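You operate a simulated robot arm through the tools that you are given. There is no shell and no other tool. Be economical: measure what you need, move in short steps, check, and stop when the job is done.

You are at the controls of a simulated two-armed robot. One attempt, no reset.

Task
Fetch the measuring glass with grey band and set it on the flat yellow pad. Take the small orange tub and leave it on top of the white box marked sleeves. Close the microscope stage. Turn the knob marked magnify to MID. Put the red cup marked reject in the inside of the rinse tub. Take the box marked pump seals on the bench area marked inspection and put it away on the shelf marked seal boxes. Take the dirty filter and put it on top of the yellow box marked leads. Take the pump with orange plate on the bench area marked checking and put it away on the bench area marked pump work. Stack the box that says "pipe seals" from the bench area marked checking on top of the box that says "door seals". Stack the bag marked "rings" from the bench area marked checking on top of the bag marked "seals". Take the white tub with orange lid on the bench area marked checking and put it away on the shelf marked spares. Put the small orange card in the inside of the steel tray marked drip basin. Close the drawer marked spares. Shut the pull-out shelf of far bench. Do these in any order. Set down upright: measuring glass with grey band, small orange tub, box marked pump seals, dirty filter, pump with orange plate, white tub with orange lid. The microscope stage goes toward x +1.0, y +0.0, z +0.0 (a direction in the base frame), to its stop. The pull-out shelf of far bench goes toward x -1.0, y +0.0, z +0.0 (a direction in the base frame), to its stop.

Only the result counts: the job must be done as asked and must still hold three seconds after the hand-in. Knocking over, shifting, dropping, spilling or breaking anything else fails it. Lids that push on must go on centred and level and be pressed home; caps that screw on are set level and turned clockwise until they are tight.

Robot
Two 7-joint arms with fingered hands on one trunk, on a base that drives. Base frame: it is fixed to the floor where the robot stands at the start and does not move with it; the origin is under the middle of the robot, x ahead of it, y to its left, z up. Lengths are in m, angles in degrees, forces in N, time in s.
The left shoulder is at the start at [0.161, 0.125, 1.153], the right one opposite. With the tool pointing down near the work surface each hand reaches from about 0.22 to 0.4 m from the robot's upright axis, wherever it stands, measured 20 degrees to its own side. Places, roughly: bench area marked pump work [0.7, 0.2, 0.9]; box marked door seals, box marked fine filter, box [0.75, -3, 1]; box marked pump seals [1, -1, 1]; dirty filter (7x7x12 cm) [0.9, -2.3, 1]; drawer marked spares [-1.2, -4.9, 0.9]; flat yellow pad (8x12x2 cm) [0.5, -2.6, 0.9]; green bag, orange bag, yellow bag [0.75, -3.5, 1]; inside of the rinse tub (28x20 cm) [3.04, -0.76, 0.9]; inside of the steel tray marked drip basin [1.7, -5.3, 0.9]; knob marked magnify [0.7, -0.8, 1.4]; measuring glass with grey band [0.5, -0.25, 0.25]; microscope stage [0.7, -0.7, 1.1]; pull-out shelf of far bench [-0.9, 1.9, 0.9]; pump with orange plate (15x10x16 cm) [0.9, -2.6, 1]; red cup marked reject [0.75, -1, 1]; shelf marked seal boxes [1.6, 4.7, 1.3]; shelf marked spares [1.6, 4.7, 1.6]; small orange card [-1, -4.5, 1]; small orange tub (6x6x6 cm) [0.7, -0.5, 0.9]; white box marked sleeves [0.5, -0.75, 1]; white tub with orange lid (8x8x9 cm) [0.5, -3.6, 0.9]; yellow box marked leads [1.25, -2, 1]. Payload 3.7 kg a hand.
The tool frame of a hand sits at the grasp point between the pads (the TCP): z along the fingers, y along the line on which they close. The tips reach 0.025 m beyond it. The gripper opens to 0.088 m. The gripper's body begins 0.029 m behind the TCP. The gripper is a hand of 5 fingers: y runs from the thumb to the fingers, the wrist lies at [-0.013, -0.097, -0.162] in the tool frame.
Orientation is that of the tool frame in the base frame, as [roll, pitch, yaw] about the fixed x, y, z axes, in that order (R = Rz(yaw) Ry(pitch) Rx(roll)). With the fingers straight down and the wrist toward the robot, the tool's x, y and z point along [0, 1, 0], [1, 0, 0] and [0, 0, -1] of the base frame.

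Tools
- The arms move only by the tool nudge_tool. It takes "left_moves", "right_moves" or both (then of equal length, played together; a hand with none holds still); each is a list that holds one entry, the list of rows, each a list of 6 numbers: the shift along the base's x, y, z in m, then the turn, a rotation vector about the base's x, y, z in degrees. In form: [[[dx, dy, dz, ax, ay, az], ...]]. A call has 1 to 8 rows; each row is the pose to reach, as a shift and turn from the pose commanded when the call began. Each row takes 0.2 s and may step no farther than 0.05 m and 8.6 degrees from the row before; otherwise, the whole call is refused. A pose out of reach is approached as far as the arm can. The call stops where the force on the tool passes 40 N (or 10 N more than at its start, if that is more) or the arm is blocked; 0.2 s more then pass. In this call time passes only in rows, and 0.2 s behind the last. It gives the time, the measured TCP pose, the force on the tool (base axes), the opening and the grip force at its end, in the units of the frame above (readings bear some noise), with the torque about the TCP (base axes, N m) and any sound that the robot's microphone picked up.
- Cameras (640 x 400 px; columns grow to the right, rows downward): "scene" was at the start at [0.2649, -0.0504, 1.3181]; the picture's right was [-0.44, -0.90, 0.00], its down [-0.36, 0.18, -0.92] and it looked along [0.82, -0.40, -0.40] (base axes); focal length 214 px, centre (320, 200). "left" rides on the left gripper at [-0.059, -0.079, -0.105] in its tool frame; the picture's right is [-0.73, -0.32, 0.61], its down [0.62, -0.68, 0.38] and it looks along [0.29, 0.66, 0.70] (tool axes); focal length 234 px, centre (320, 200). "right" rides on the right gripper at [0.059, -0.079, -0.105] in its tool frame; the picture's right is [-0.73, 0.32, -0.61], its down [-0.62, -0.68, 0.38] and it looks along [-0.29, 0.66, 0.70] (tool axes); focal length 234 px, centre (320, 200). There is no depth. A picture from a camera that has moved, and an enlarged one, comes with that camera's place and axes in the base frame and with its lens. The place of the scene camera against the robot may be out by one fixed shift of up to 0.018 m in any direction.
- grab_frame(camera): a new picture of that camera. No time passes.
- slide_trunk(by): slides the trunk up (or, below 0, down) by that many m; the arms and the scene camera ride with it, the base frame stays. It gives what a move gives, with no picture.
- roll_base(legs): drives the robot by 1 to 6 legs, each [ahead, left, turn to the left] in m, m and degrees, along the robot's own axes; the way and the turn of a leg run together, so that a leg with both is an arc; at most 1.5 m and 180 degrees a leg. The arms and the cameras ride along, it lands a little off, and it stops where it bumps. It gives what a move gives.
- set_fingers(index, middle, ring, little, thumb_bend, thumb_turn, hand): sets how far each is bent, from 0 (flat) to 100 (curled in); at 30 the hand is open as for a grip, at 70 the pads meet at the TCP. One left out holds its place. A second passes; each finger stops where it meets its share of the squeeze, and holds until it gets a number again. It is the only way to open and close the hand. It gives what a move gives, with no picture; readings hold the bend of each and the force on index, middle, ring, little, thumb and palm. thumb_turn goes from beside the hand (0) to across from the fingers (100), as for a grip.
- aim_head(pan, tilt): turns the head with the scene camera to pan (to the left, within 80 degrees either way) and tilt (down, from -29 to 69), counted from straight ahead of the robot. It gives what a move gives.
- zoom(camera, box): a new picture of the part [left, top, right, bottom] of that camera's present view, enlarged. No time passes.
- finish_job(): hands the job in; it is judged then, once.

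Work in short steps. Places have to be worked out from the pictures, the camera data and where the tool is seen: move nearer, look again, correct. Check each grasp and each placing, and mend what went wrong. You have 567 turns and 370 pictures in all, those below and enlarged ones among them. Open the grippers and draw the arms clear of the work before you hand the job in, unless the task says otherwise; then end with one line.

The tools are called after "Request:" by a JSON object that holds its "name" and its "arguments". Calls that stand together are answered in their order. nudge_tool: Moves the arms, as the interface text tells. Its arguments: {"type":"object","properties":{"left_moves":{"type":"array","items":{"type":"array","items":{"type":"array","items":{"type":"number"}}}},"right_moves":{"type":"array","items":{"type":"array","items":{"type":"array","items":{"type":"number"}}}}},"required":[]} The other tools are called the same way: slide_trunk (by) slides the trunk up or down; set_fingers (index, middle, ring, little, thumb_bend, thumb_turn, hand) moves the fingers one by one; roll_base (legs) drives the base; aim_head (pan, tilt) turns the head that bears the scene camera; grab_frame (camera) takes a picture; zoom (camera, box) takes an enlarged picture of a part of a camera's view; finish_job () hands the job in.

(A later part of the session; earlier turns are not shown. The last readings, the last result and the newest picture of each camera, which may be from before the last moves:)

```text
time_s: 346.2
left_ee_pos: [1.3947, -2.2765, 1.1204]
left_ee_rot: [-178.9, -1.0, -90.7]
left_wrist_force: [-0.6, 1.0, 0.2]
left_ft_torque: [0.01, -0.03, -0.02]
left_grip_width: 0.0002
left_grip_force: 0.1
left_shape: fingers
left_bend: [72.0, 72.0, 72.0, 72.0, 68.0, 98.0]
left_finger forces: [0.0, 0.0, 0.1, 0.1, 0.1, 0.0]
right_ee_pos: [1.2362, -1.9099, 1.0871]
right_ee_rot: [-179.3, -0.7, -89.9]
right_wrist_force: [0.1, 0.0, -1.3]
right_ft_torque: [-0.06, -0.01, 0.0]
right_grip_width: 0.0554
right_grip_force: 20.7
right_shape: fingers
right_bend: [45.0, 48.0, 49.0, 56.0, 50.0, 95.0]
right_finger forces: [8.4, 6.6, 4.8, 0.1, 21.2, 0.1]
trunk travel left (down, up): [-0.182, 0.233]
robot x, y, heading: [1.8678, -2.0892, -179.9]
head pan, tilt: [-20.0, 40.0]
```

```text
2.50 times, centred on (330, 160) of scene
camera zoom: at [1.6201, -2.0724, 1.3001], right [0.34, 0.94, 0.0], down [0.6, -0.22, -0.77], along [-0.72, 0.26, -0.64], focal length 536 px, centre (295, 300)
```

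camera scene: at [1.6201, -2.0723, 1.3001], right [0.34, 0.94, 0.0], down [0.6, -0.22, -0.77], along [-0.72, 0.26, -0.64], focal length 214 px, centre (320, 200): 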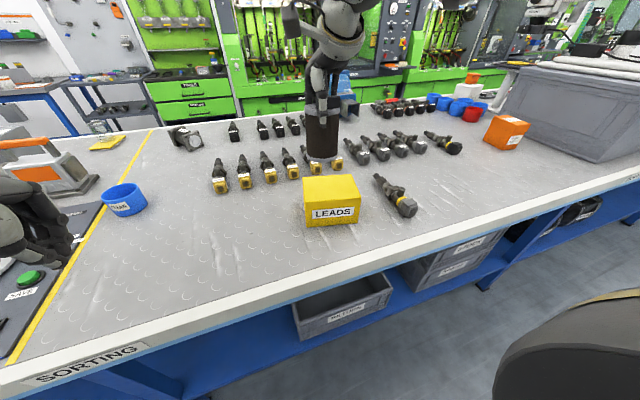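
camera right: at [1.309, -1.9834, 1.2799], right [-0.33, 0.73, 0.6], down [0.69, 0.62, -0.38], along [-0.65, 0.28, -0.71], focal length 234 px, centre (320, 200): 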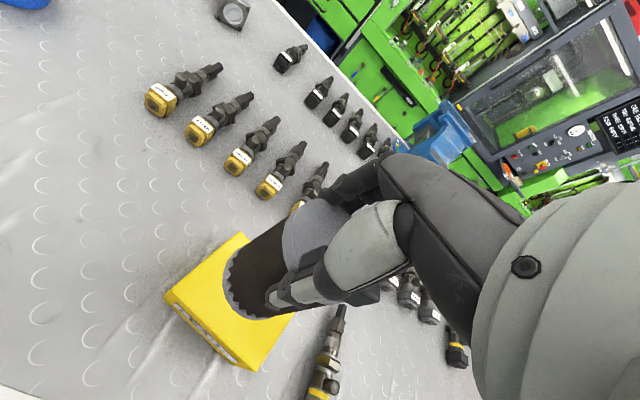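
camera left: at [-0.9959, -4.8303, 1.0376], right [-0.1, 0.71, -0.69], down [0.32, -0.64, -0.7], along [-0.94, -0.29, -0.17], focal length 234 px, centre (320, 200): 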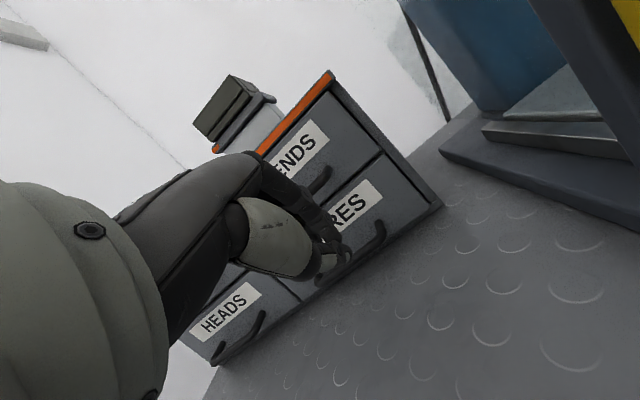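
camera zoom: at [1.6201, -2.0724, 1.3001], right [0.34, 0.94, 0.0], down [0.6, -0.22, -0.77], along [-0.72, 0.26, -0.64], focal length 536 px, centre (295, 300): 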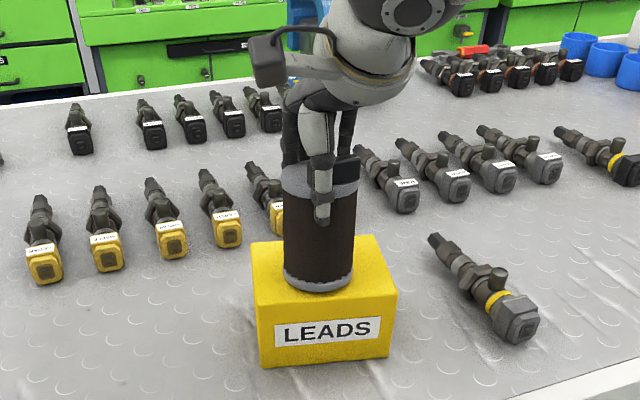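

The filter would land toward the front edge; I shift it 18 mm farther in and lower to contact.

Request:
{"name": "nudge_tool", "arguments": {"right_moves": [[[-0.01, 0.002, 0.0, 0, 0, 0], [-0.018, 0.003, 0.0, 0, 0, 0], [-0.018, 0.003, -0.006, 0, 0, 0], [-0.018, 0.003, -0.011, 0, 0, 0]]]}}

Request:
{"name": "nudge_tool", "arguments": {"right_moves": [[[0, 0, -0.004, 0, 0, 0], [0, 0, -0.008, 0, 0, 0], [0, 0, -0.012, 0, 0, 0]]]}}

Request:
{"name": "zoom", "arguments": {"camera": "scene", "box": [260, 80, 400, 240]}}

```text
time_s: 347.2
left_ee_pos: [1.3978, -2.2767, 1.1232]
left_ee_rot: [-179.1, -0.9, -90.7]
left_wrist_force: [-0.2, 0.6, -1.2]
left_ft_torque: [0.0, -0.02, -0.02]
left_grip_width: 0.0
left_grip_force: 0.1
left_shape: fingers
left_bend: [72.0, 72.0, 72.0, 72.0, 68.0, 98.0]
left_finger forces: [0.0, 0.0, 0.0, 0.1, 0.0, 0.0]
right_ee_pos: [1.2209, -1.9098, 1.0847]
right_ee_rot: [179.9, -0.7, -89.8]
right_wrist_force: [3.8, -0.9, 26.9]
right_ft_torque: [0.16, 0.39, -0.04]
right_grip_width: 0.0557
right_grip_force: 25.0
right_shape: fingers
right_bend: [45.0, 48.0, 49.0, 56.0, 52.0, 95.0]
right_finger forces: [8.5, 6.9, 5.4, 0.0, 29.0, 0.0]
trunk travel left (down, up): [-0.182, 0.233]
robot x, y, heading: [1.868, -2.0927, -179.9]
head pan, tilt: [-20.0, 40.0]
```

```text
time_s: 347.6
left_ee_pos: [1.3973, -2.277, 1.1218]
left_ee_rot: [-179.0, -1.0, -90.6]
left_wrist_force: [-0.7, 0.0, -1.0]
left_ft_torque: [-0.01, 0.0, -0.01]
left_grip_width: 0.0001
left_grip_force: 0.2
left_shape: fingers
left_bend: [72.0, 72.0, 72.0, 72.0, 68.0, 98.0]
left_finger forces: [0.1, 0.0, 0.0, 0.0, 0.0, 0.0]
right_ee_pos: [1.2166, -1.9099, 1.0849]
right_ee_rot: [179.3, -1.0, -89.7]
right_wrist_force: [7.6, 1.2, 30.0]
right_ft_torque: [0.15, 0.17, -0.01]
right_grip_width: 0.0557
right_grip_force: 27.7
right_shape: fingers
right_bend: [46.0, 48.0, 49.0, 56.0, 52.0, 95.0]
right_finger forces: [8.6, 6.7, 5.6, 0.0, 34.7, 0.0]
trunk travel left (down, up): [-0.182, 0.233]
robot x, y, heading: [1.8672, -2.0938, -180.0]
head pan, tilt: [-20.0, 40.0]
stopped in row 2 (right hand): the force on the tool passed its limit at 42 N (the readings are from after the stop); the commanded pose is now the measured one
```

```text
2.50 times, centred on (330, 160) of scene
camera zoom: at [1.6227, -2.0725, 1.3006], right [0.34, 0.94, 0.0], down [0.6, -0.22, -0.77], along [-0.72, 0.26, -0.64], focal length 536 px, centre (295, 300)
```

zoom: 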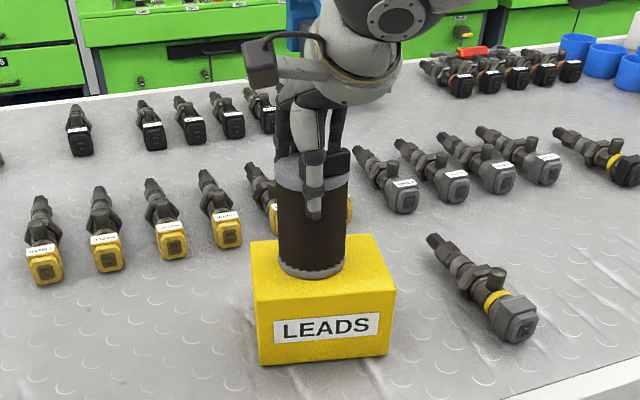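

It rests on the box top, nearly centred. I ease and release.

Request:
{"name": "nudge_tool", "arguments": {"right_moves": [[[0.0, 0.0, 0.005, 0, 0, 0]]]}}

Request:
{"name": "set_fingers", "arguments": {"hand": "right", "index": 25, "middle": 25, "ring": 25, "little": 25, "thumb_bend": 22}}

Request:
{"name": "nudge_tool", "arguments": {"right_moves": [[[0, 0, 0.04, 0, 0, 0], [0, 0, 0.08, 0, 0, 0], [0, 0, 0.12, 0, 0, 0]]]}}

Request:
{"name": "zoom", "arguments": {"camera": "scene", "box": [260, 80, 400, 240]}}

```text
time_s: 348.0
left_ee_pos: [1.396, -2.2758, 1.1211]
left_ee_rot: [-179.0, -0.8, -90.7]
left_wrist_force: [0.7, 0.3, -0.1]
left_ft_torque: [0.01, -0.03, -0.03]
left_grip_width: 0.0002
left_grip_force: 0.0
left_shape: fingers
left_bend: [72.0, 72.0, 72.0, 72.0, 68.0, 98.0]
left_finger forces: [0.1, 0.0, 0.0, 0.0, 0.0, 0.0]
right_ee_pos: [1.2197, -1.9093, 1.0836]
right_ee_rot: [179.8, -0.8, -89.8]
right_wrist_force: [2.3, -1.2, 19.1]
right_ft_torque: [0.09, 0.3, 0.04]
right_grip_width: 0.0556
right_grip_force: 24.6
right_shape: fingers
right_bend: [46.0, 48.0, 49.0, 56.0, 52.0, 95.0]
right_finger forces: [9.6, 6.8, 5.2, 0.0, 28.5, 0.1]
trunk travel left (down, up): [-0.182, 0.233]
robot x, y, heading: [1.8668, -2.0918, -179.9]
head pan, tilt: [-20.0, 40.0]
```

```text
time_s: 349.0
left_ee_pos: [1.3944, -2.2761, 1.1215]
left_ee_rot: [-178.9, -1.0, -90.6]
left_wrist_force: [0.0, 0.0, 0.6]
left_ft_torque: [-0.01, 0.02, -0.01]
left_grip_width: 0.0001
left_grip_force: 0.1
left_shape: fingers
left_bend: [72.0, 72.0, 72.0, 72.0, 68.0, 98.0]
left_finger forces: [0.1, 0.0, 0.0, 0.1, 0.0, 0.0]
right_ee_pos: [1.2187, -1.9077, 1.0815]
right_ee_rot: [-179.8, -0.8, -89.8]
right_wrist_force: [0.5, -1.2, 0.1]
right_ft_torque: [0.02, -0.01, 0.01]
right_grip_width: 0.0964
right_grip_force: 0.0
right_shape: fingers
right_bend: [25.0, 25.0, 25.0, 25.0, 22.0, 97.0]
right_finger forces: [0.1, 0.0, 0.1, 0.0, 0.1, 0.1]
trunk travel left (down, up): [-0.182, 0.233]
robot x, y, heading: [1.8688, -2.0898, -179.8]
head pan, tilt: [-20.0, 40.0]
```

```text
time_s: 349.8
left_ee_pos: [1.3965, -2.2758, 1.1219]
left_ee_rot: [-178.8, -1.0, -90.6]
left_wrist_force: [0.0, 0.4, 0.1]
left_ft_torque: [0.02, 0.0, -0.03]
left_grip_width: 0.0001
left_grip_force: 0.0
left_shape: fingers
left_bend: [72.0, 72.0, 72.0, 72.0, 68.0, 98.0]
left_finger forces: [0.0, 0.0, 0.1, 0.1, 0.1, 0.1]
right_ee_pos: [1.2184, -1.9075, 1.2027]
right_ee_rot: [180.0, -0.8, -89.7]
right_wrist_force: [0.2, 0.4, 1.3]
right_ft_torque: [0.03, 0.02, 0.04]
right_grip_width: 0.0964
right_grip_force: 0.0
right_shape: fingers
right_bend: [25.0, 25.0, 25.0, 25.0, 22.0, 97.0]
right_finger forces: [0.0, 0.0, 0.0, 0.1, 0.0, 0.0]
trunk travel left (down, up): [-0.182, 0.233]
robot x, y, heading: [1.8677, -2.0925, -179.9]
head pan, tilt: [-20.0, 40.0]
```

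```text
2.50 times, centred on (330, 160) of scene
camera zoom: at [1.6212, -2.0724, 1.3004], right [0.34, 0.94, 0.0], down [0.6, -0.22, -0.77], along [-0.72, 0.26, -0.64], focal length 536 px, centre (295, 300)
```

zoom: 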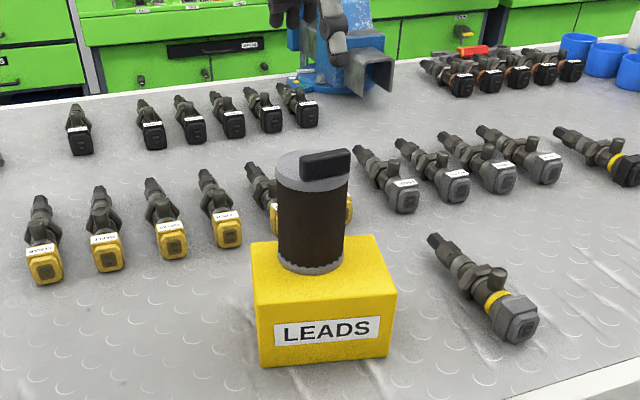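

The filter stands upright on the leads box. Next, the pump seals box (≈(1.08, -1.06)) from this side: I drive right 0.84 m.

Request:
{"name": "roll_base", "arguments": {"legs": [[0, -0.84, 0]]}}

Request:
{"name": "grab_frame", "arguments": {"camera": "scene"}}

Request:
{"name": "grab_frame", "arguments": {"camera": "right"}}

```text
time_s: 357.5
left_ee_pos: [1.3933, -1.4481, 1.1207]
left_ee_rot: [-178.7, -1.1, -90.3]
left_wrist_force: [0.7, 0.5, -0.8]
left_ft_torque: [0.0, 0.0, 0.0]
left_grip_width: 0.0
left_grip_force: 0.1
left_shape: fingers
left_bend: [72.0, 72.0, 72.0, 72.0, 68.0, 98.0]
left_finger forces: [0.1, 0.0, 0.0, 0.0, 0.0, 0.0]
right_ee_pos: [1.2148, -1.0788, 1.2024]
right_ee_rot: [-179.9, -0.8, -89.4]
right_wrist_force: [0.5, 0.4, 0.9]
right_ft_torque: [0.0, -0.01, 0.0]
right_grip_width: 0.0965
right_grip_force: 0.0
right_shape: fingers
right_bend: [25.0, 25.0, 25.0, 25.0, 22.0, 97.0]
right_finger forces: [0.1, 0.1, 0.1, 0.0, 0.0, 0.1]
trunk travel left (down, up): [-0.182, 0.233]
robot x, y, heading: [1.8621, -1.2591, -179.6]
head pan, tilt: [-20.0, 40.0]
```

```text
167 pictures are left
camera scene: at [1.6174, -1.2424, 1.3001], right [0.34, 0.94, 0.0], down [0.61, -0.22, -0.77], along [-0.72, 0.26, -0.64], focal length 214 px, centre (320, 200)
```

scene: 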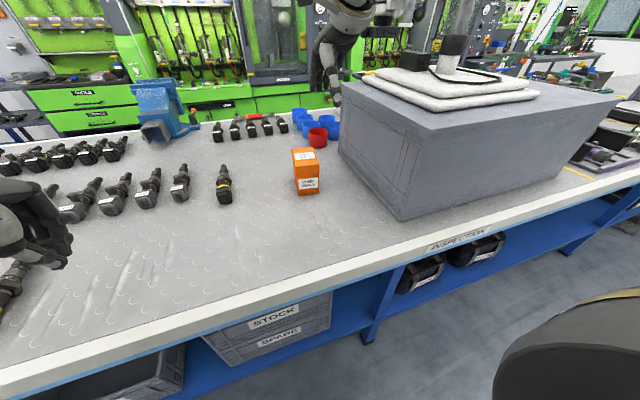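

```text
166 pictures are left
camera right: at [1.2946, -1.1363, 1.3083], right [-0.33, 0.73, 0.6], down [0.68, 0.62, -0.39], along [-0.66, 0.27, -0.7], focal length 234 px, centre (320, 200)
```

right: 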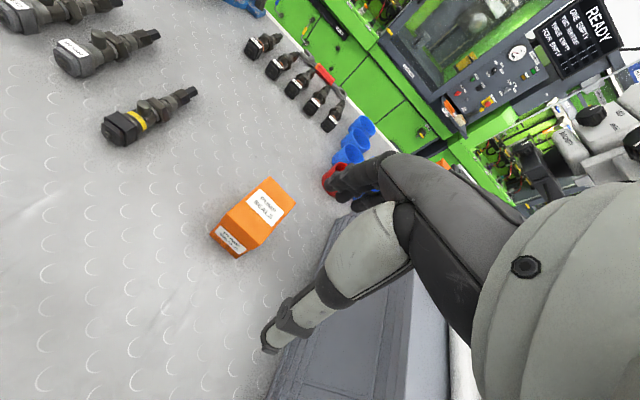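

The box: centre (1.095, -1.089), 0.097 long in x, 0.063 wide in y, yaw about -8°, top z≈1.0. I rotate the right hand so that it grips across y.

Request:
{"name": "nudge_tool", "arguments": {"right_moves": [[[0, 0, 0.0, 0, 0, -8.3], [0, 0, 0, 0, 0, -16.6], [0, 0, 0, 0, 0, -24.9], [0, 0, 0, 0, 0, -33.2], [0, 0, 0, 0, 0, -41.5], [0, 0, 0, 0, 0, -49.8], [0, 0, 0, 0, 0, -58], [0, 0, 0, 0, 0, -66]]]}}

Request:
{"name": "nudge_tool", "arguments": {"right_moves": [[[0, 0, 0.0, 0, 0, -8], [0, 0, 0, 0, 0, -16], [0, 0, 0, 0, 0, -24], [0, 0, 0, 0, 0, -30]]]}}

Request:
{"name": "grab_frame", "arguments": {"camera": "right"}}

```text
time_s: 359.3
left_ee_pos: [1.3932, -1.4476, 1.1212]
left_ee_rot: [-178.9, -1.0, -90.4]
left_wrist_force: [-0.3, -0.7, 0.6]
left_ft_torque: [-0.02, -0.01, -0.01]
left_grip_width: 0.0
left_grip_force: 0.1
left_shape: fingers
left_bend: [72.0, 72.0, 72.0, 72.0, 68.0, 98.0]
left_finger forces: [0.1, 0.0, 0.0, 0.0, 0.0, 0.0]
right_ee_pos: [1.2198, -1.0723, 1.2]
right_ee_rot: [-179.9, -0.9, -155.6]
right_wrist_force: [0.3, 0.4, 0.4]
right_ft_torque: [-0.02, 0.0, -0.02]
right_grip_width: 0.0964
right_grip_force: 0.1
right_shape: fingers
right_bend: [25.0, 25.0, 25.0, 25.0, 22.0, 97.0]
right_finger forces: [0.0, 0.0, 0.1, 0.1, 0.0, 0.0]
right hand out of reach, approached as far as the arm can: row 8
trunk travel left (down, up): [-0.182, 0.233]
robot x, y, heading: [1.8661, -1.2612, -179.9]
head pan, tilt: [-20.0, 40.0]
```

```text
time_s: 360.3
left_ee_pos: [1.3939, -1.4485, 1.1222]
left_ee_rot: [-178.8, -1.0, -90.4]
left_wrist_force: [-0.4, -0.1, 0.5]
left_ft_torque: [-0.02, 0.01, 0.02]
left_grip_width: 0.0
left_grip_force: 0.1
left_shape: fingers
left_bend: [72.0, 72.0, 72.0, 72.0, 68.0, 98.0]
left_finger forces: [0.1, 0.1, 0.0, 0.0, 0.0, 0.1]
right_ee_pos: [1.2517, -1.0264, 1.1744]
right_ee_rot: [-179.7, -0.9, 174.4]
right_wrist_force: [-0.1, -0.6, -0.3]
right_ft_torque: [-0.04, -0.02, -0.02]
right_grip_width: 0.0964
right_grip_force: 0.1
right_shape: fingers
right_bend: [25.0, 25.0, 25.0, 25.0, 22.0, 97.0]
right_finger forces: [0.0, 0.0, 0.0, 0.1, 0.0, 0.0]
right hand out of reach, approached as far as the arm can: row 1, 2, 3, 4
trunk travel left (down, up): [-0.182, 0.233]
robot x, y, heading: [1.8645, -1.2623, -179.7]
head pan, tilt: [-20.0, 40.0]
```

```text
165 pictures are left
camera right: at [1.1886, -1.0983, 1.2824], right [0.76, 0.25, 0.59], down [0.55, -0.74, -0.39], along [0.34, 0.62, -0.7], focal length 234 px, centre (320, 200)
```

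right: 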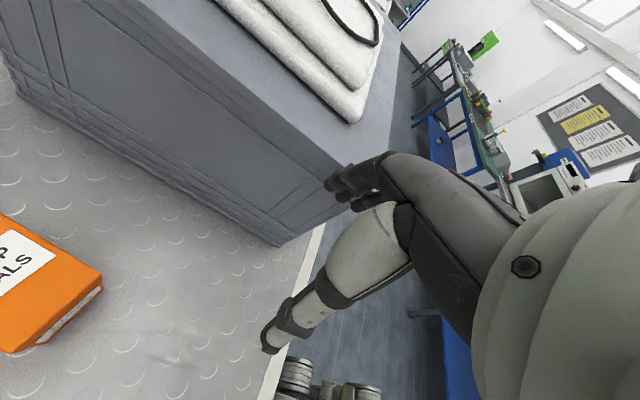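

I drive ahead 0.157 and left 0.063 to bring the hand over the box.

Request:
{"name": "roll_base", "arguments": {"legs": [[0, 0.063, 0], [0.157, 0, 0]]}}

Request:
{"name": "grab_frame", "arguments": {"camera": "right"}}

Request:
{"name": "grab_frame", "arguments": {"camera": "scene"}}

```text
time_s: 362.6
left_ee_pos: [1.2371, -1.5109, 1.1215]
left_ee_rot: [-178.9, -1.0, -90.3]
left_wrist_force: [0.6, -0.1, 0.0]
left_ft_torque: [0.02, 0.03, -0.01]
left_grip_width: 0.0
left_grip_force: 0.1
left_shape: fingers
left_bend: [72.0, 72.0, 72.0, 72.0, 68.0, 98.0]
left_finger forces: [0.1, 0.0, 0.1, 0.0, 0.0, 0.0]
right_ee_pos: [1.0951, -1.0898, 1.1759]
right_ee_rot: [-179.8, -0.9, 174.6]
right_wrist_force: [-0.1, 0.0, 0.1]
right_ft_torque: [0.0, 0.01, 0.0]
right_grip_width: 0.0965
right_grip_force: 0.1
right_shape: fingers
right_bend: [25.0, 25.0, 25.0, 25.0, 22.0, 97.0]
right_finger forces: [0.0, 0.0, 0.1, 0.0, 0.0, 0.0]
trunk travel left (down, up): [-0.182, 0.233]
robot x, y, heading: [1.7087, -1.3254, -179.9]
head pan, tilt: [-20.0, 40.0]
```

```text
164 pictures are left
camera right: at [1.0319, -1.162, 1.2823], right [0.76, 0.26, 0.59], down [0.55, -0.74, -0.39], along [0.34, 0.62, -0.7], focal length 234 px, centre (320, 200)
```

right: 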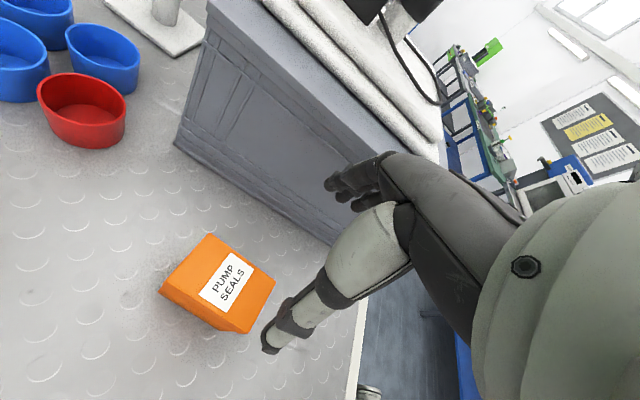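

```text
163 pictures are left
camera scene: at [1.4607, -1.3061, 1.3001], right [0.34, 0.94, 0.0], down [0.61, -0.22, -0.77], along [-0.72, 0.26, -0.64], focal length 214 px, centre (320, 200)
```

scene: 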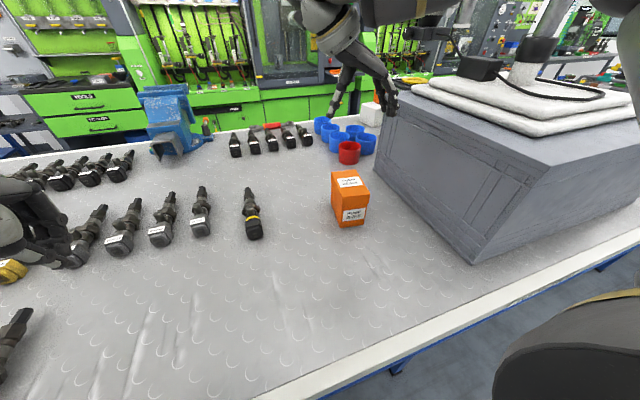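

The box is right under the hand (centre (1.092, -1.092)). I descend with the arm as far as it goes.

Request:
{"name": "nudge_tool", "arguments": {"right_moves": [[[-0.002, -0.003, -0.04, 0, 0, 0], [-0.002, -0.003, -0.08, 0, 0, 0], [-0.002, -0.003, -0.12, 0, 0, 0], [-0.002, -0.003, -0.15, 0, 0, 0]]]}}

Request:
{"name": "grab_frame", "arguments": {"camera": "right"}}

Request:
{"name": "zoom", "arguments": {"camera": "scene", "box": [270, 100, 420, 250]}}

```text
time_s: 363.6
left_ee_pos: [1.2373, -1.511, 1.1203]
left_ee_rot: [-178.7, -1.0, -90.3]
left_wrist_force: [0.9, 0.5, 0.4]
left_ft_torque: [0.01, -0.03, 0.03]
left_grip_width: 0.0
left_grip_force: 0.1
left_shape: fingers
left_bend: [72.0, 72.0, 72.0, 72.0, 68.0, 98.0]
left_finger forces: [0.0, 0.0, 0.1, 0.0, 0.1, 0.0]
right_ee_pos: [1.0921, -1.0927, 1.0254]
right_ee_rot: [-179.7, -1.0, 174.7]
right_wrist_force: [0.8, 0.4, 0.1]
right_ft_torque: [-0.03, 0.0, 0.01]
right_grip_width: 0.0965
right_grip_force: 0.1
right_shape: fingers
right_bend: [25.0, 25.0, 25.0, 25.0, 22.0, 97.0]
right_finger forces: [0.0, 0.1, 0.0, 0.1, 0.0, 0.0]
trunk travel left (down, up): [-0.182, 0.233]
robot x, y, heading: [1.709, -1.3207, -179.6]
head pan, tilt: [-20.0, 40.0]
```

```text
162 pictures are left
camera right: at [1.0299, -1.1645, 1.1319], right [0.76, 0.26, 0.59], down [0.55, -0.74, -0.39], along [0.34, 0.62, -0.7], focal length 234 px, centre (320, 200)
```

right: 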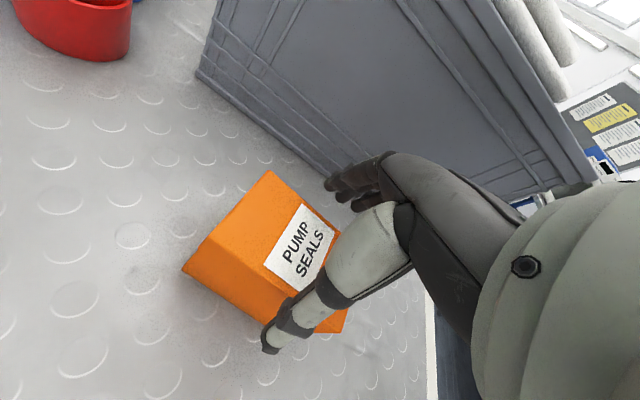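

```text
2.67 times, centred on (345, 175) of scene
camera zoom: at [1.4607, -1.306, 1.3], right [0.34, 0.94, 0.0], down [0.61, -0.22, -0.77], along [-0.72, 0.26, -0.64], focal length 572 px, centre (253, 267)
```

zoom: 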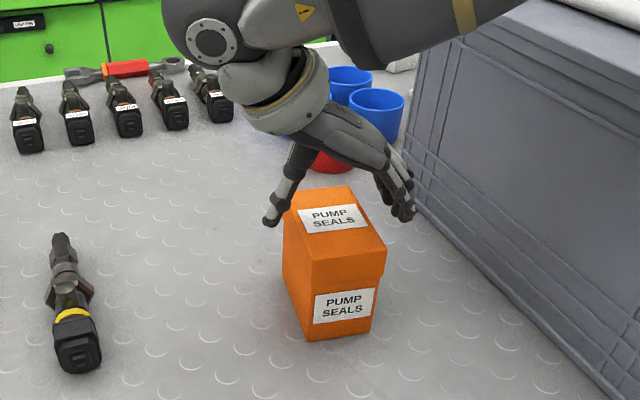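

Well straddled. I go down the remaining 4.5 cm and close.

Request:
{"name": "nudge_tool", "arguments": {"right_moves": [[[0, -0.003, -0.02, 0, 0, 0], [0, -0.004, -0.035, 0, 0, 0], [0, -0.004, -0.045, 0, 0, 0]]]}}

Request:
{"name": "set_fingers", "arguments": {"hand": "right", "index": 55, "middle": 55, "ring": 55, "little": 55, "thumb_bend": 55}}

Request:
{"name": "zoom", "arguments": {"camera": "scene", "box": [270, 100, 420, 250]}}

```text
time_s: 364.4
left_ee_pos: [1.2372, -1.5115, 1.1221]
left_ee_rot: [-178.8, -1.1, -90.4]
left_wrist_force: [0.4, 0.1, -0.2]
left_ft_torque: [0.03, 0.02, 0.01]
left_grip_width: 0.0001
left_grip_force: 0.1
left_shape: fingers
left_bend: [72.0, 72.0, 72.0, 72.0, 68.0, 98.0]
left_finger forces: [0.0, 0.0, 0.1, 0.1, 0.0, 0.1]
right_ee_pos: [1.0942, -1.0957, 0.9829]
right_ee_rot: [-179.7, -1.1, 174.6]
right_wrist_force: [0.6, 2.8, 4.2]
right_ft_torque: [0.1, 0.06, -0.01]
right_grip_width: 0.0981
right_grip_force: 2.2
right_shape: fingers
right_bend: [24.0, 25.0, 25.0, 25.0, 22.0, 97.0]
right_finger forces: [4.0, 0.0, 0.0, 0.0, 0.0, 0.1]
trunk travel left (down, up): [-0.182, 0.233]
robot x, y, heading: [1.7076, -1.3266, -179.8]
head pan, tilt: [-20.0, 40.0]
```

```text
time_s: 365.4
left_ee_pos: [1.2376, -1.5105, 1.1214]
left_ee_rot: [-178.9, -0.9, -90.4]
left_wrist_force: [0.1, 0.2, -0.4]
left_ft_torque: [-0.01, 0.01, 0.0]
left_grip_width: 0.0
left_grip_force: 0.0
left_shape: fingers
left_bend: [72.0, 72.0, 72.0, 72.0, 68.0, 98.0]
left_finger forces: [0.0, 0.1, 0.1, 0.0, 0.1, 0.1]
right_ee_pos: [1.0948, -1.0953, 0.9813]
right_ee_rot: [-179.6, -1.1, 174.6]
right_wrist_force: [5.1, 7.6, 14.9]
right_ft_torque: [0.3, 0.01, -0.05]
right_grip_width: 0.0666
right_grip_force: 34.8
right_shape: fingers
right_bend: [37.0, 48.0, 49.0, 53.0, 46.0, 94.0]
right_finger forces: [23.3, 5.1, 4.0, 8.1, 29.8, 0.0]
trunk travel left (down, up): [-0.182, 0.233]
robot x, y, heading: [1.7068, -1.3264, -179.7]
head pan, tilt: [-20.0, 40.0]
```

```text
2.67 times, centred on (345, 175) of scene
camera zoom: at [1.4633, -1.3055, 1.3007], right [0.34, 0.94, 0.0], down [0.6, -0.22, -0.77], along [-0.72, 0.26, -0.64], focal length 572 px, centre (253, 267)
```

zoom: 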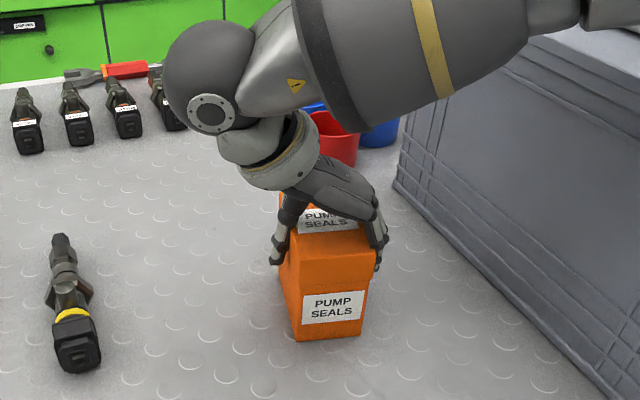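

Gripped (35 N). I lift with the trunk, then back away from the bench.

Request:
{"name": "slide_trunk", "arguments": {"by": 0.06}}

Request:
{"name": "slide_trunk", "arguments": {"by": 0.08}}

Request:
{"name": "grab_frame", "arguments": {"camera": "scene"}}

```text
time_s: 366.4
left_ee_pos: [1.2352, -1.5118, 1.1809]
left_ee_rot: [-178.7, -1.0, -90.3]
left_wrist_force: [0.0, 0.3, -0.3]
left_ft_torque: [-0.02, -0.03, -0.01]
left_grip_width: 0.0
left_grip_force: 0.0
left_shape: fingers
left_bend: [72.0, 72.0, 72.0, 72.0, 68.0, 98.0]
left_finger forces: [0.1, 0.0, 0.0, 0.0, 0.0, 0.0]
right_ee_pos: [1.0953, -1.0963, 1.0524]
right_ee_rot: [-179.5, -2.2, 174.7]
right_wrist_force: [-0.8, -0.5, -1.9]
right_ft_torque: [-0.01, 0.0, -0.02]
right_grip_width: 0.0661
right_grip_force: 30.1
right_shape: fingers
right_bend: [38.0, 50.0, 50.0, 53.0, 46.0, 93.0]
right_finger forces: [16.3, 4.0, 3.0, 6.3, 30.9, 0.0]
trunk travel left (down, up): [-0.242, 0.174]
robot x, y, heading: [1.7116, -1.3233, -179.9]
head pan, tilt: [-20.0, 40.0]
```

```text
time_s: 367.5
left_ee_pos: [1.2365, -1.5123, 1.2605]
left_ee_rot: [-178.6, -1.0, -90.3]
left_wrist_force: [0.1, -0.2, 0.5]
left_ft_torque: [-0.03, 0.0, -0.01]
left_grip_width: 0.0
left_grip_force: 0.0
left_shape: fingers
left_bend: [72.0, 72.0, 72.0, 72.0, 68.0, 98.0]
left_finger forces: [0.1, 0.0, 0.0, 0.0, 0.0, 0.1]
right_ee_pos: [1.1206, -1.0946, 1.2106]
right_ee_rot: [-178.5, -10.7, 174.7]
right_wrist_force: [0.6, 0.4, -1.2]
right_ft_torque: [-0.04, 0.0, -0.02]
right_grip_width: 0.066
right_grip_force: 30.1
right_shape: fingers
right_bend: [38.0, 50.0, 50.0, 53.0, 46.0, 93.0]
right_finger forces: [16.3, 4.0, 2.9, 6.3, 30.8, 0.1]
trunk travel left (down, up): [-0.322, 0.093]
robot x, y, heading: [1.7063, -1.3217, -179.3]
head pan, tilt: [-20.0, 40.0]
```

```text
159 pictures are left
camera scene: at [1.5779, -1.3053, 1.4464], right [0.34, 0.94, 0.0], down [0.61, -0.22, -0.77], along [-0.72, 0.26, -0.64], focal length 214 px, centre (320, 200)
```

scene: 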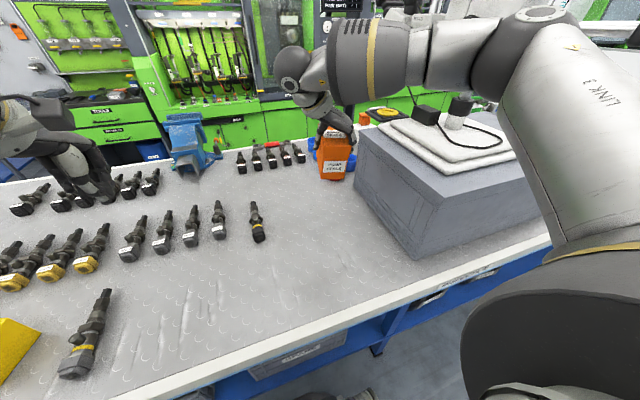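

Held. I raise further, back into the aisle, turn to +y, and drive toward the rack.

Request:
{"name": "slide_trunk", "arguments": {"by": 0.08}}

Request:
{"name": "roll_base", "arguments": {"legs": [[-0.3, 0, 0], [0, 0, -90]]}}

Request:
{"name": "aim_head", "arguments": {"pan": 0, "tilt": 10}}

Request:
{"name": "grab_frame", "arguments": {"camera": "scene"}}

```text
time_s: 368.7
left_ee_pos: [1.2371, -1.5106, 1.3414]
left_ee_rot: [-178.7, -1.0, -90.2]
left_wrist_force: [0.4, 0.0, 0.4]
left_ft_torque: [0.01, 0.02, -0.02]
left_grip_width: 0.0
left_grip_force: 0.1
left_shape: fingers
left_bend: [72.0, 72.0, 72.0, 72.0, 68.0, 98.0]
left_finger forces: [0.0, 0.0, 0.0, 0.0, 0.0, 0.0]
right_ee_pos: [1.1274, -1.095, 1.3082]
right_ee_rot: [-178.4, -12.5, 174.6]
right_wrist_force: [-0.6, -0.4, -0.9]
right_ft_torque: [-0.01, 0.01, 0.0]
right_grip_width: 0.0665
right_grip_force: 30.2
right_shape: fingers
right_bend: [38.0, 50.0, 50.0, 53.0, 46.0, 93.0]
right_finger forces: [16.3, 4.0, 2.9, 6.4, 30.8, 0.0]
trunk travel left (down, up): [-0.402, 0.013]
robot x, y, heading: [1.7043, -1.323, -179.7]
head pan, tilt: [-20.0, 40.0]
```

```text
time_s: 374.6
left_ee_pos: [1.8263, -0.8493, 1.3417]
left_ee_rot: [-178.8, -0.9, 179.1]
left_wrist_force: [-0.4, 0.2, 0.1]
left_ft_torque: [-0.01, 0.0, 0.01]
left_grip_width: 0.0
left_grip_force: 0.0
left_shape: fingers
left_bend: [72.0, 72.0, 72.0, 72.0, 68.0, 98.0]
left_finger forces: [0.0, 0.1, 0.0, 0.0, 0.0, 0.1]
right_ee_pos: [2.2449, -0.7443, 1.308]
right_ee_rot: [-178.3, -12.5, 83.9]
right_wrist_force: [0.2, 0.0, -0.8]
right_ft_torque: [-0.04, -0.02, 0.02]
right_grip_width: 0.0658
right_grip_force: 30.1
right_shape: fingers
right_bend: [38.0, 50.0, 50.0, 53.0, 46.0, 93.0]
right_finger forces: [16.2, 3.8, 2.9, 6.2, 30.4, 0.0]
trunk travel left (down, up): [-0.402, 0.013]
robot x, y, heading: [2.0113, -1.3159, 89.9]
head pan, tilt: [-20.0, 40.0]
```

```text
time_s: 375.5
left_ee_pos: [1.8273, -0.8484, 1.3409]
left_ee_rot: [-178.8, -1.0, 179.0]
left_wrist_force: [-0.4, -0.5, -0.1]
left_ft_torque: [0.03, 0.0, -0.01]
left_grip_width: 0.0
left_grip_force: 0.1
left_shape: fingers
left_bend: [72.0, 72.0, 72.0, 72.0, 68.0, 98.0]
left_finger forces: [0.1, 0.1, 0.0, 0.0, 0.1, 0.1]
right_ee_pos: [2.2439, -0.7439, 1.3081]
right_ee_rot: [-178.2, -12.4, 83.9]
right_wrist_force: [0.1, 0.0, 0.1]
right_ft_torque: [-0.05, 0.04, 0.01]
right_grip_width: 0.066
right_grip_force: 30.3
right_shape: fingers
right_bend: [38.0, 50.0, 50.0, 53.0, 46.0, 93.0]
right_finger forces: [16.1, 3.9, 3.0, 6.2, 30.3, 0.1]
trunk travel left (down, up): [-0.402, 0.013]
robot x, y, heading: [2.0082, -1.3231, 89.8]
head pan, tilt: [0.0, 10.0]
```

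```text
158 pictures are left
camera scene: at [2.0127, -1.1988, 1.5752], right [1.0, -0.01, 0.0], down [0.0, -0.17, -0.98], along [0.01, 0.98, -0.17], focal length 214 px, centre (320, 200)
```

scene: 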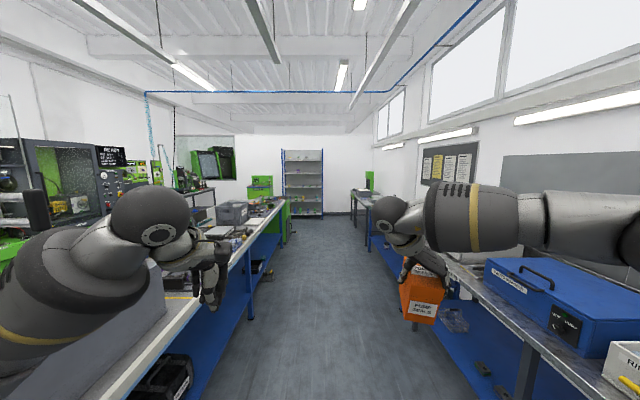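

The aisle is clear. I drive ahead 4.2 m toward the rack.

Request:
{"name": "roll_base", "arguments": {"legs": [[1.5, 0, 0], [1.5, 0, 0], [1.2, 0, 0]]}}

Request:
{"name": "grab_frame", "arguments": {"camera": "scene"}}

```text
time_s: 395.7
left_ee_pos: [1.8881, 3.3507, 1.3397]
left_ee_rot: [-178.7, -1.0, 177.8]
left_wrist_force: [1.0, -0.4, 0.6]
left_ft_torque: [-0.02, 0.0, -0.02]
left_grip_width: 0.0002
left_grip_force: 0.0
left_shape: fingers
left_bend: [72.0, 72.0, 72.0, 72.0, 68.0, 98.0]
left_finger forces: [0.0, 0.0, 0.0, 0.1, 0.0, 0.1]
right_ee_pos: [2.3086, 3.4445, 1.3084]
right_ee_rot: [-178.2, -12.4, 82.7]
right_wrist_force: [0.1, 0.7, -1.8]
right_ft_torque: [-0.03, 0.0, 0.0]
right_grip_width: 0.0658
right_grip_force: 29.6
right_shape: fingers
right_bend: [38.0, 50.0, 50.0, 53.0, 46.0, 93.0]
right_finger forces: [16.1, 4.0, 2.8, 6.2, 30.2, 0.0]
trunk travel left (down, up): [-0.402, 0.013]
robot x, y, heading: [2.0605, 2.8698, 88.5]
head pan, tilt: [0.0, 10.0]
```

```text
157 pictures are left
camera scene: at [2.0667, 2.996, 1.5752], right [1.0, -0.03, 0.0], down [0.0, -0.17, -0.98], along [0.03, 0.98, -0.17], focal length 214 px, centre (320, 200)
```

scene: 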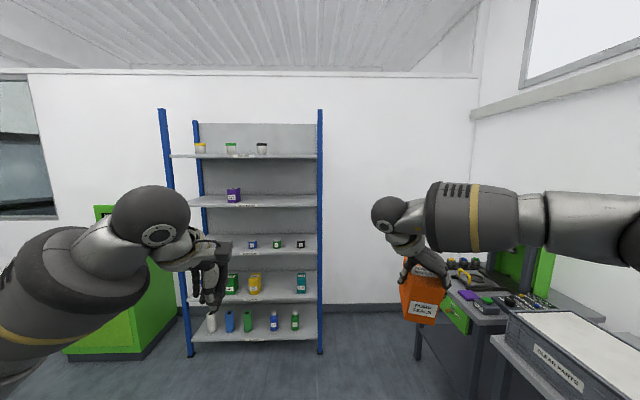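

I zoom on the rack to read the shelf labels.

Request:
{"name": "zoom", "arguments": {"camera": "scene", "box": [150, 130, 340, 260]}}

```text
3.08 times, centred on (245, 195) of scene
camera zoom: at [2.0667, 2.996, 1.5752], right [1.0, -0.03, 0.0], down [0.0, -0.17, -0.98], along [0.03, 0.98, -0.17], focal length 660 px, centre (551, 215)
```

zoom: 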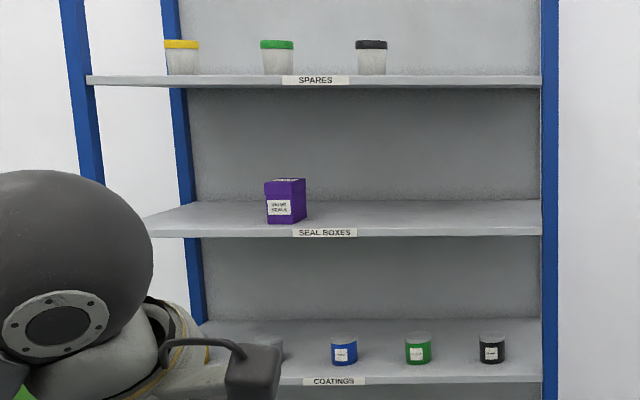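

The shelf SEAL BOXES (z≈1.27) is the middle-upper one, SPARES above it. I level the held box, then turn the hand so the wrist is toward me.

Request:
{"name": "nudge_tool", "arguments": {"right_moves": [[[-0.02, 0, 0, -6.2, -0.1, 0], [-0.04, 0, 0, -12.5, -0.2, 0]]]}}

Request:
{"name": "nudge_tool", "arguments": {"right_moves": [[[-0.01, 0, 0, 0, 0, 8.3], [-0.02, 0, 0, 0, 0, 16.6], [-0.03, 0, 0, 0, 0, 24.9], [-0.04, 0, 0, 0, 0, 33.2], [-0.05, 0, 0, 0, 0, 41.5], [-0.06, 0, 0, 0, 0, 49.8], [-0.07, 0, 0, 0, 0, 58], [-0.08, 0, 0, 0, 0, 66]]]}}

```text
time_s: 396.3
left_ee_pos: [1.8887, 3.3502, 1.341]
left_ee_rot: [-178.9, -0.9, 177.8]
left_wrist_force: [-0.3, 0.2, -0.5]
left_ft_torque: [-0.01, 0.03, 0.01]
left_grip_width: 0.0
left_grip_force: 0.0
left_shape: fingers
left_bend: [72.0, 72.0, 72.0, 72.0, 68.0, 98.0]
left_finger forces: [0.0, 0.0, 0.0, 0.0, 0.0, 0.0]
right_ee_pos: [2.3053, 3.4081, 1.3118]
right_ee_rot: [180.0, -0.1, 82.9]
right_wrist_force: [-0.5, 0.2, -0.8]
right_ft_torque: [0.02, -0.02, 0.01]
right_grip_width: 0.066
right_grip_force: 29.6
right_shape: fingers
right_bend: [38.0, 50.0, 50.0, 53.0, 46.0, 93.0]
right_finger forces: [16.0, 3.9, 3.0, 6.1, 30.2, 0.1]
right hand out of reach, approached as far as the arm can: row 1, 2
trunk travel left (down, up): [-0.402, 0.013]
robot x, y, heading: [2.059, 2.8723, 88.4]
head pan, tilt: [0.0, 10.0]
```

```text
time_s: 398.1
left_ee_pos: [1.8883, 3.3489, 1.3403]
left_ee_rot: [-178.7, -1.0, 177.7]
left_wrist_force: [-0.1, 0.1, -0.5]
left_ft_torque: [-0.05, 0.02, 0.0]
left_grip_width: 0.0001
left_grip_force: 0.1
left_shape: fingers
left_bend: [72.0, 72.0, 72.0, 72.0, 68.0, 98.0]
left_finger forces: [0.0, 0.0, 0.0, 0.0, 0.0, 0.1]
right_ee_pos: [2.2261, 3.4074, 1.3118]
right_ee_rot: [179.9, -0.1, 149.0]
right_wrist_force: [-0.4, -0.1, -1.6]
right_ft_torque: [-0.01, -0.03, 0.01]
right_grip_width: 0.0658
right_grip_force: 29.4
right_shape: fingers
right_bend: [38.0, 50.0, 50.0, 53.0, 46.0, 93.0]
right_finger forces: [15.7, 3.8, 3.0, 6.1, 29.9, 0.0]
trunk travel left (down, up): [-0.402, 0.013]
robot x, y, heading: [2.0589, 2.8725, 88.1]
head pan, tilt: [0.0, 10.0]
```

I finish the yaw and draw the left hand back so that it stays clear of the rack.

Request:
{"name": "nudge_tool", "arguments": {"right_moves": [[[0, 0.0, 0.01, 0, 0, 8.3], [0, 0, 0.02, 0, 0, 16.6], [0, 0, 0.03, 0, 0, 24.9], [0, 0, 0.05, 0, 0, 29], [0, 0, 0.07, 0, 0, 29]]], "left_moves": [[[-0.03, -0.035, 0, 0, 0, 0], [-0.06, -0.07, 0, 0, 0, 0], [-0.09, -0.105, 0, 0, 0, 0], [-0.12, -0.14, 0, 0, 0, 0], [-0.14, -0.18, 0, 0, 0, 0]]]}}

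Request:
{"name": "grab_frame", "arguments": {"camera": "right"}}

```text
time_s: 399.3
left_ee_pos: [1.7337, 3.1859, 1.3538]
left_ee_rot: [-178.5, -0.9, 177.5]
left_wrist_force: [-0.1, -0.2, 0.6]
left_ft_torque: [0.03, -0.02, 0.0]
left_grip_width: 0.0
left_grip_force: 0.0
left_shape: fingers
left_bend: [72.0, 72.0, 72.0, 72.0, 68.0, 98.0]
left_finger forces: [0.0, 0.1, 0.1, 0.0, 0.1, 0.0]
left hand out of reach, approached as far as the arm can: row 4, 5
right_ee_pos: [2.2246, 3.4072, 1.3807]
right_ee_rot: [179.9, -0.1, 178.1]
right_wrist_force: [0.0, 0.2, -0.9]
right_ft_torque: [0.0, 0.05, 0.0]
right_grip_width: 0.0659
right_grip_force: 29.3
right_shape: fingers
right_bend: [38.0, 50.0, 51.0, 53.0, 46.0, 93.0]
right_finger forces: [15.7, 3.9, 2.9, 6.0, 29.7, 0.1]
trunk travel left (down, up): [-0.402, 0.013]
robot x, y, heading: [2.0613, 2.8734, 88.5]
head pan, tilt: [0.0, 10.0]
```

```text
155 pictures are left
camera right: at [2.1643, 3.3302, 1.4864], right [0.74, 0.3, 0.61], down [0.6, -0.7, -0.39], along [0.31, 0.65, -0.69], focal length 234 px, centre (320, 200)
```

right: 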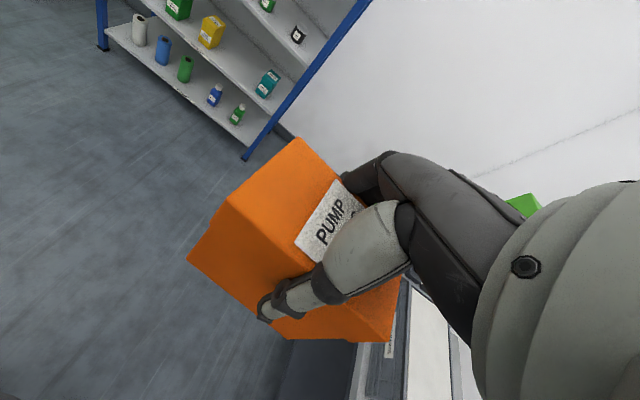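

Level at z 1.38. I slide left 0.44 and forward 0.55, then measure the shelf.

Request:
{"name": "roll_base", "arguments": {"legs": [[0, 0.44, 1.5], [0.55, 0, 0]]}}

Request:
{"name": "grab_frame", "arguments": {"camera": "scene"}}

Request:
{"name": "grab_frame", "arguments": {"camera": "right"}}

```text
time_s: 402.3
left_ee_pos: [1.4425, 3.1876, 1.3551]
left_ee_rot: [-178.6, -0.8, 178.2]
left_wrist_force: [-0.1, 0.6, 0.3]
left_ft_torque: [0.01, 0.01, -0.02]
left_grip_width: 0.0
left_grip_force: 0.1
left_shape: fingers
left_bend: [72.0, 72.0, 72.0, 72.0, 68.0, 98.0]
left_finger forces: [0.0, 0.1, 0.0, 0.0, 0.0, 0.1]
right_ee_pos: [1.9308, 3.4111, 1.3808]
right_ee_rot: [180.0, 0.1, 178.4]
right_wrist_force: [1.2, 0.8, -1.0]
right_ft_torque: [-0.02, -0.04, 0.0]
right_grip_width: 0.066
right_grip_force: 29.2
right_shape: fingers
right_bend: [38.0, 50.0, 51.0, 53.0, 46.0, 93.0]
right_finger forces: [15.8, 3.8, 2.8, 6.1, 29.6, 0.0]
trunk travel left (down, up): [-0.402, 0.013]
robot x, y, heading: [1.7703, 2.8808, 88.9]
head pan, tilt: [0.0, 10.0]
stopped in leg 1: the robot was blocked; the commanded pose is now the measured one
```

```text
154 pictures are left
camera scene: at [1.7762, 2.9987, 1.5753], right [1.0, -0.02, 0.0], down [0.0, -0.17, -0.98], along [0.02, 0.98, -0.17], focal length 214 px, centre (320, 200)
```

scene: 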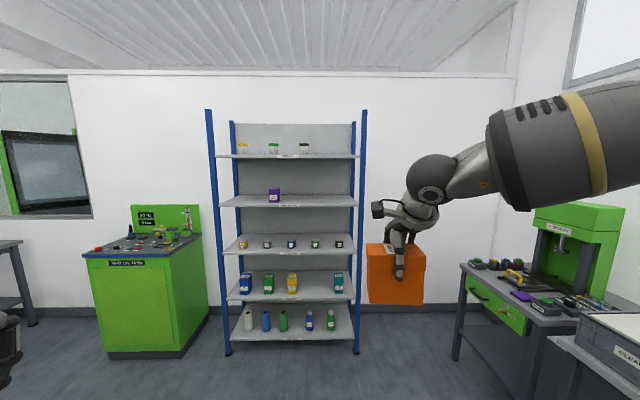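

```text
153 pictures are left
camera right: at [1.8717, 3.3342, 1.486], right [0.73, 0.3, 0.61], down [0.61, -0.7, -0.38], along [0.31, 0.65, -0.69], focal length 234 px, centre (320, 200)
```

right: 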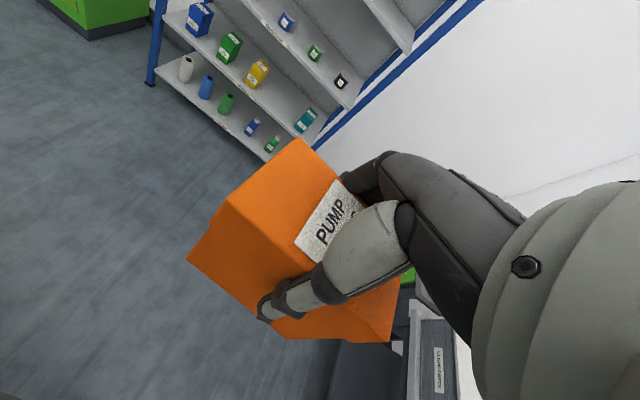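

Blocked on the left at x≈1.77 (probably the bench end). I go forward first, then left.

Request:
{"name": "roll_base", "arguments": {"legs": [[0.45, 0.0, 1], [0.0, 0.15, 0]]}}

Request:
{"name": "grab_frame", "arguments": {"camera": "scene"}}

```text
time_s: 403.9
left_ee_pos: [1.4449, 3.3655, 1.3512]
left_ee_rot: [-178.4, -1.0, 178.8]
left_wrist_force: [-1.4, 1.1, -0.4]
left_ft_torque: [-0.02, 0.0, -0.01]
left_grip_width: 0.0001
left_grip_force: 0.0
left_shape: fingers
left_bend: [72.0, 72.0, 72.0, 72.0, 68.0, 98.0]
left_finger forces: [0.0, 0.0, 0.1, 0.1, 0.0, 0.0]
right_ee_pos: [1.9321, 3.5973, 1.3781]
right_ee_rot: [-179.7, -0.1, 179.1]
right_wrist_force: [-0.1, 1.1, -2.2]
right_ft_torque: [-0.08, 0.01, 0.03]
right_grip_width: 0.0659
right_grip_force: 29.0
right_shape: fingers
right_bend: [38.0, 50.0, 51.0, 53.0, 46.0, 93.0]
right_finger forces: [15.7, 3.8, 2.9, 6.0, 29.7, 0.0]
trunk travel left (down, up): [-0.402, 0.013]
robot x, y, heading: [1.7759, 3.0489, 89.5]
head pan, tilt: [0.0, 10.0]
stopped in leg 1: the robot was blocked; the commanded pose is now the measured one
```

```text
152 pictures are left
camera scene: at [1.7809, 3.1831, 1.5745], right [1.0, -0.01, 0.0], down [0.0, -0.18, -0.98], along [0.01, 0.98, -0.18], focal length 214 px, centre (320, 200)
```

scene: 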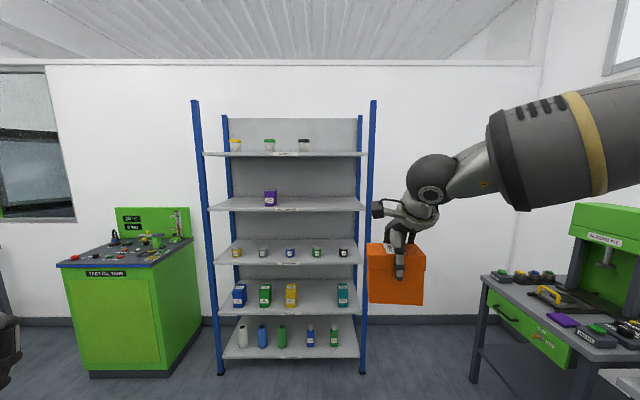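

Blocked again. I look down to both sides to see what is in the way.

Request:
{"name": "aim_head", "arguments": {"pan": 75, "tilt": 45}}

Request:
{"name": "grab_frame", "arguments": {"camera": "scene"}}

Request:
{"name": "aim_head", "arguments": {"pan": 0, "tilt": 65}}

Request:
{"name": "grab_frame", "arguments": {"camera": "scene"}}

```text
time_s: 405.4
left_ee_pos: [1.4455, 3.3602, 1.3539]
left_ee_rot: [-178.6, -1.0, 178.8]
left_wrist_force: [-0.1, -0.1, 0.1]
left_ft_torque: [-0.03, 0.02, -0.02]
left_grip_width: 0.0
left_grip_force: 0.1
left_shape: fingers
left_bend: [72.0, 72.0, 72.0, 72.0, 68.0, 98.0]
left_finger forces: [0.0, 0.0, 0.0, 0.0, 0.0, 0.0]
right_ee_pos: [1.9301, 3.5896, 1.3814]
right_ee_rot: [179.8, -0.1, 179.1]
right_wrist_force: [0.1, -0.2, -0.3]
right_ft_torque: [0.0, 0.02, -0.02]
right_grip_width: 0.066
right_grip_force: 28.6
right_shape: fingers
right_bend: [38.0, 50.0, 51.0, 53.0, 46.0, 93.0]
right_finger forces: [15.6, 3.9, 2.9, 5.9, 29.7, 0.0]
trunk travel left (down, up): [-0.402, 0.013]
robot x, y, heading: [1.7772, 3.0535, 89.5]
head pan, tilt: [75.0, 45.0]
```

```text
151 pictures are left
camera scene: at [1.7016, 3.1042, 1.5203], right [0.27, 0.96, 0.0], down [0.68, -0.19, -0.71], along [-0.68, 0.19, -0.71], focal length 214 px, centre (320, 200)
```

scene: 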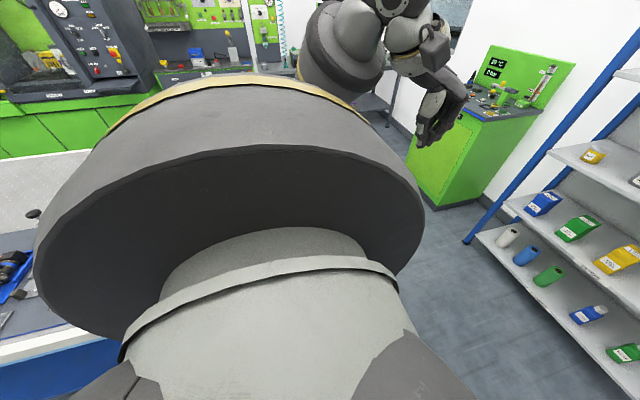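

```text
time_s: 406.9
left_ee_pos: [1.4455, 3.3587, 1.3547]
left_ee_rot: [-178.7, -0.9, 178.9]
left_wrist_force: [-0.5, -0.2, -0.5]
left_ft_torque: [-0.05, 0.01, 0.01]
left_grip_width: 0.0
left_grip_force: 0.0
left_shape: fingers
left_bend: [72.0, 72.0, 72.0, 72.0, 68.0, 98.0]
left_finger forces: [0.0, 0.1, 0.1, 0.0, 0.0, 0.1]
right_ee_pos: [1.9318, 3.5883, 1.3812]
right_ee_rot: [179.8, -0.1, 179.1]
right_wrist_force: [-0.2, -0.4, -0.2]
right_ft_torque: [-0.02, -0.04, -0.02]
right_grip_width: 0.0657
right_grip_force: 29.3
right_shape: fingers
right_bend: [38.0, 50.0, 51.0, 53.0, 46.0, 93.0]
right_finger forces: [15.8, 3.9, 3.0, 6.0, 29.7, 0.1]
trunk travel left (down, up): [-0.402, 0.013]
robot x, y, heading: [1.7738, 3.0507, 89.7]
head pan, tilt: [0.0, 65.0]
```

```text
150 pictures are left
camera scene: at [1.7565, 3.1442, 1.5005], right [0.94, 0.35, 0.0], down [0.31, -0.81, -0.5], along [-0.18, 0.46, -0.87], focal length 214 px, centre (320, 200)
```

scene: 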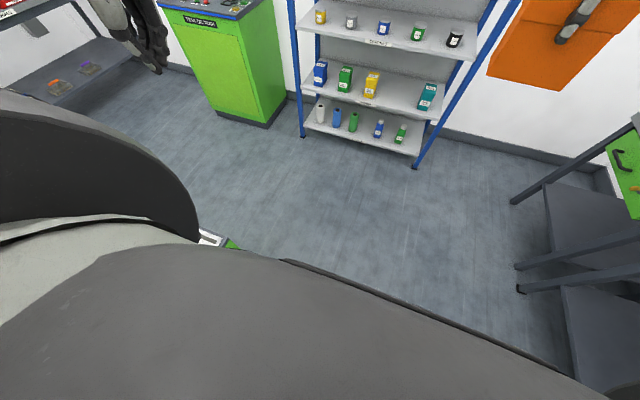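

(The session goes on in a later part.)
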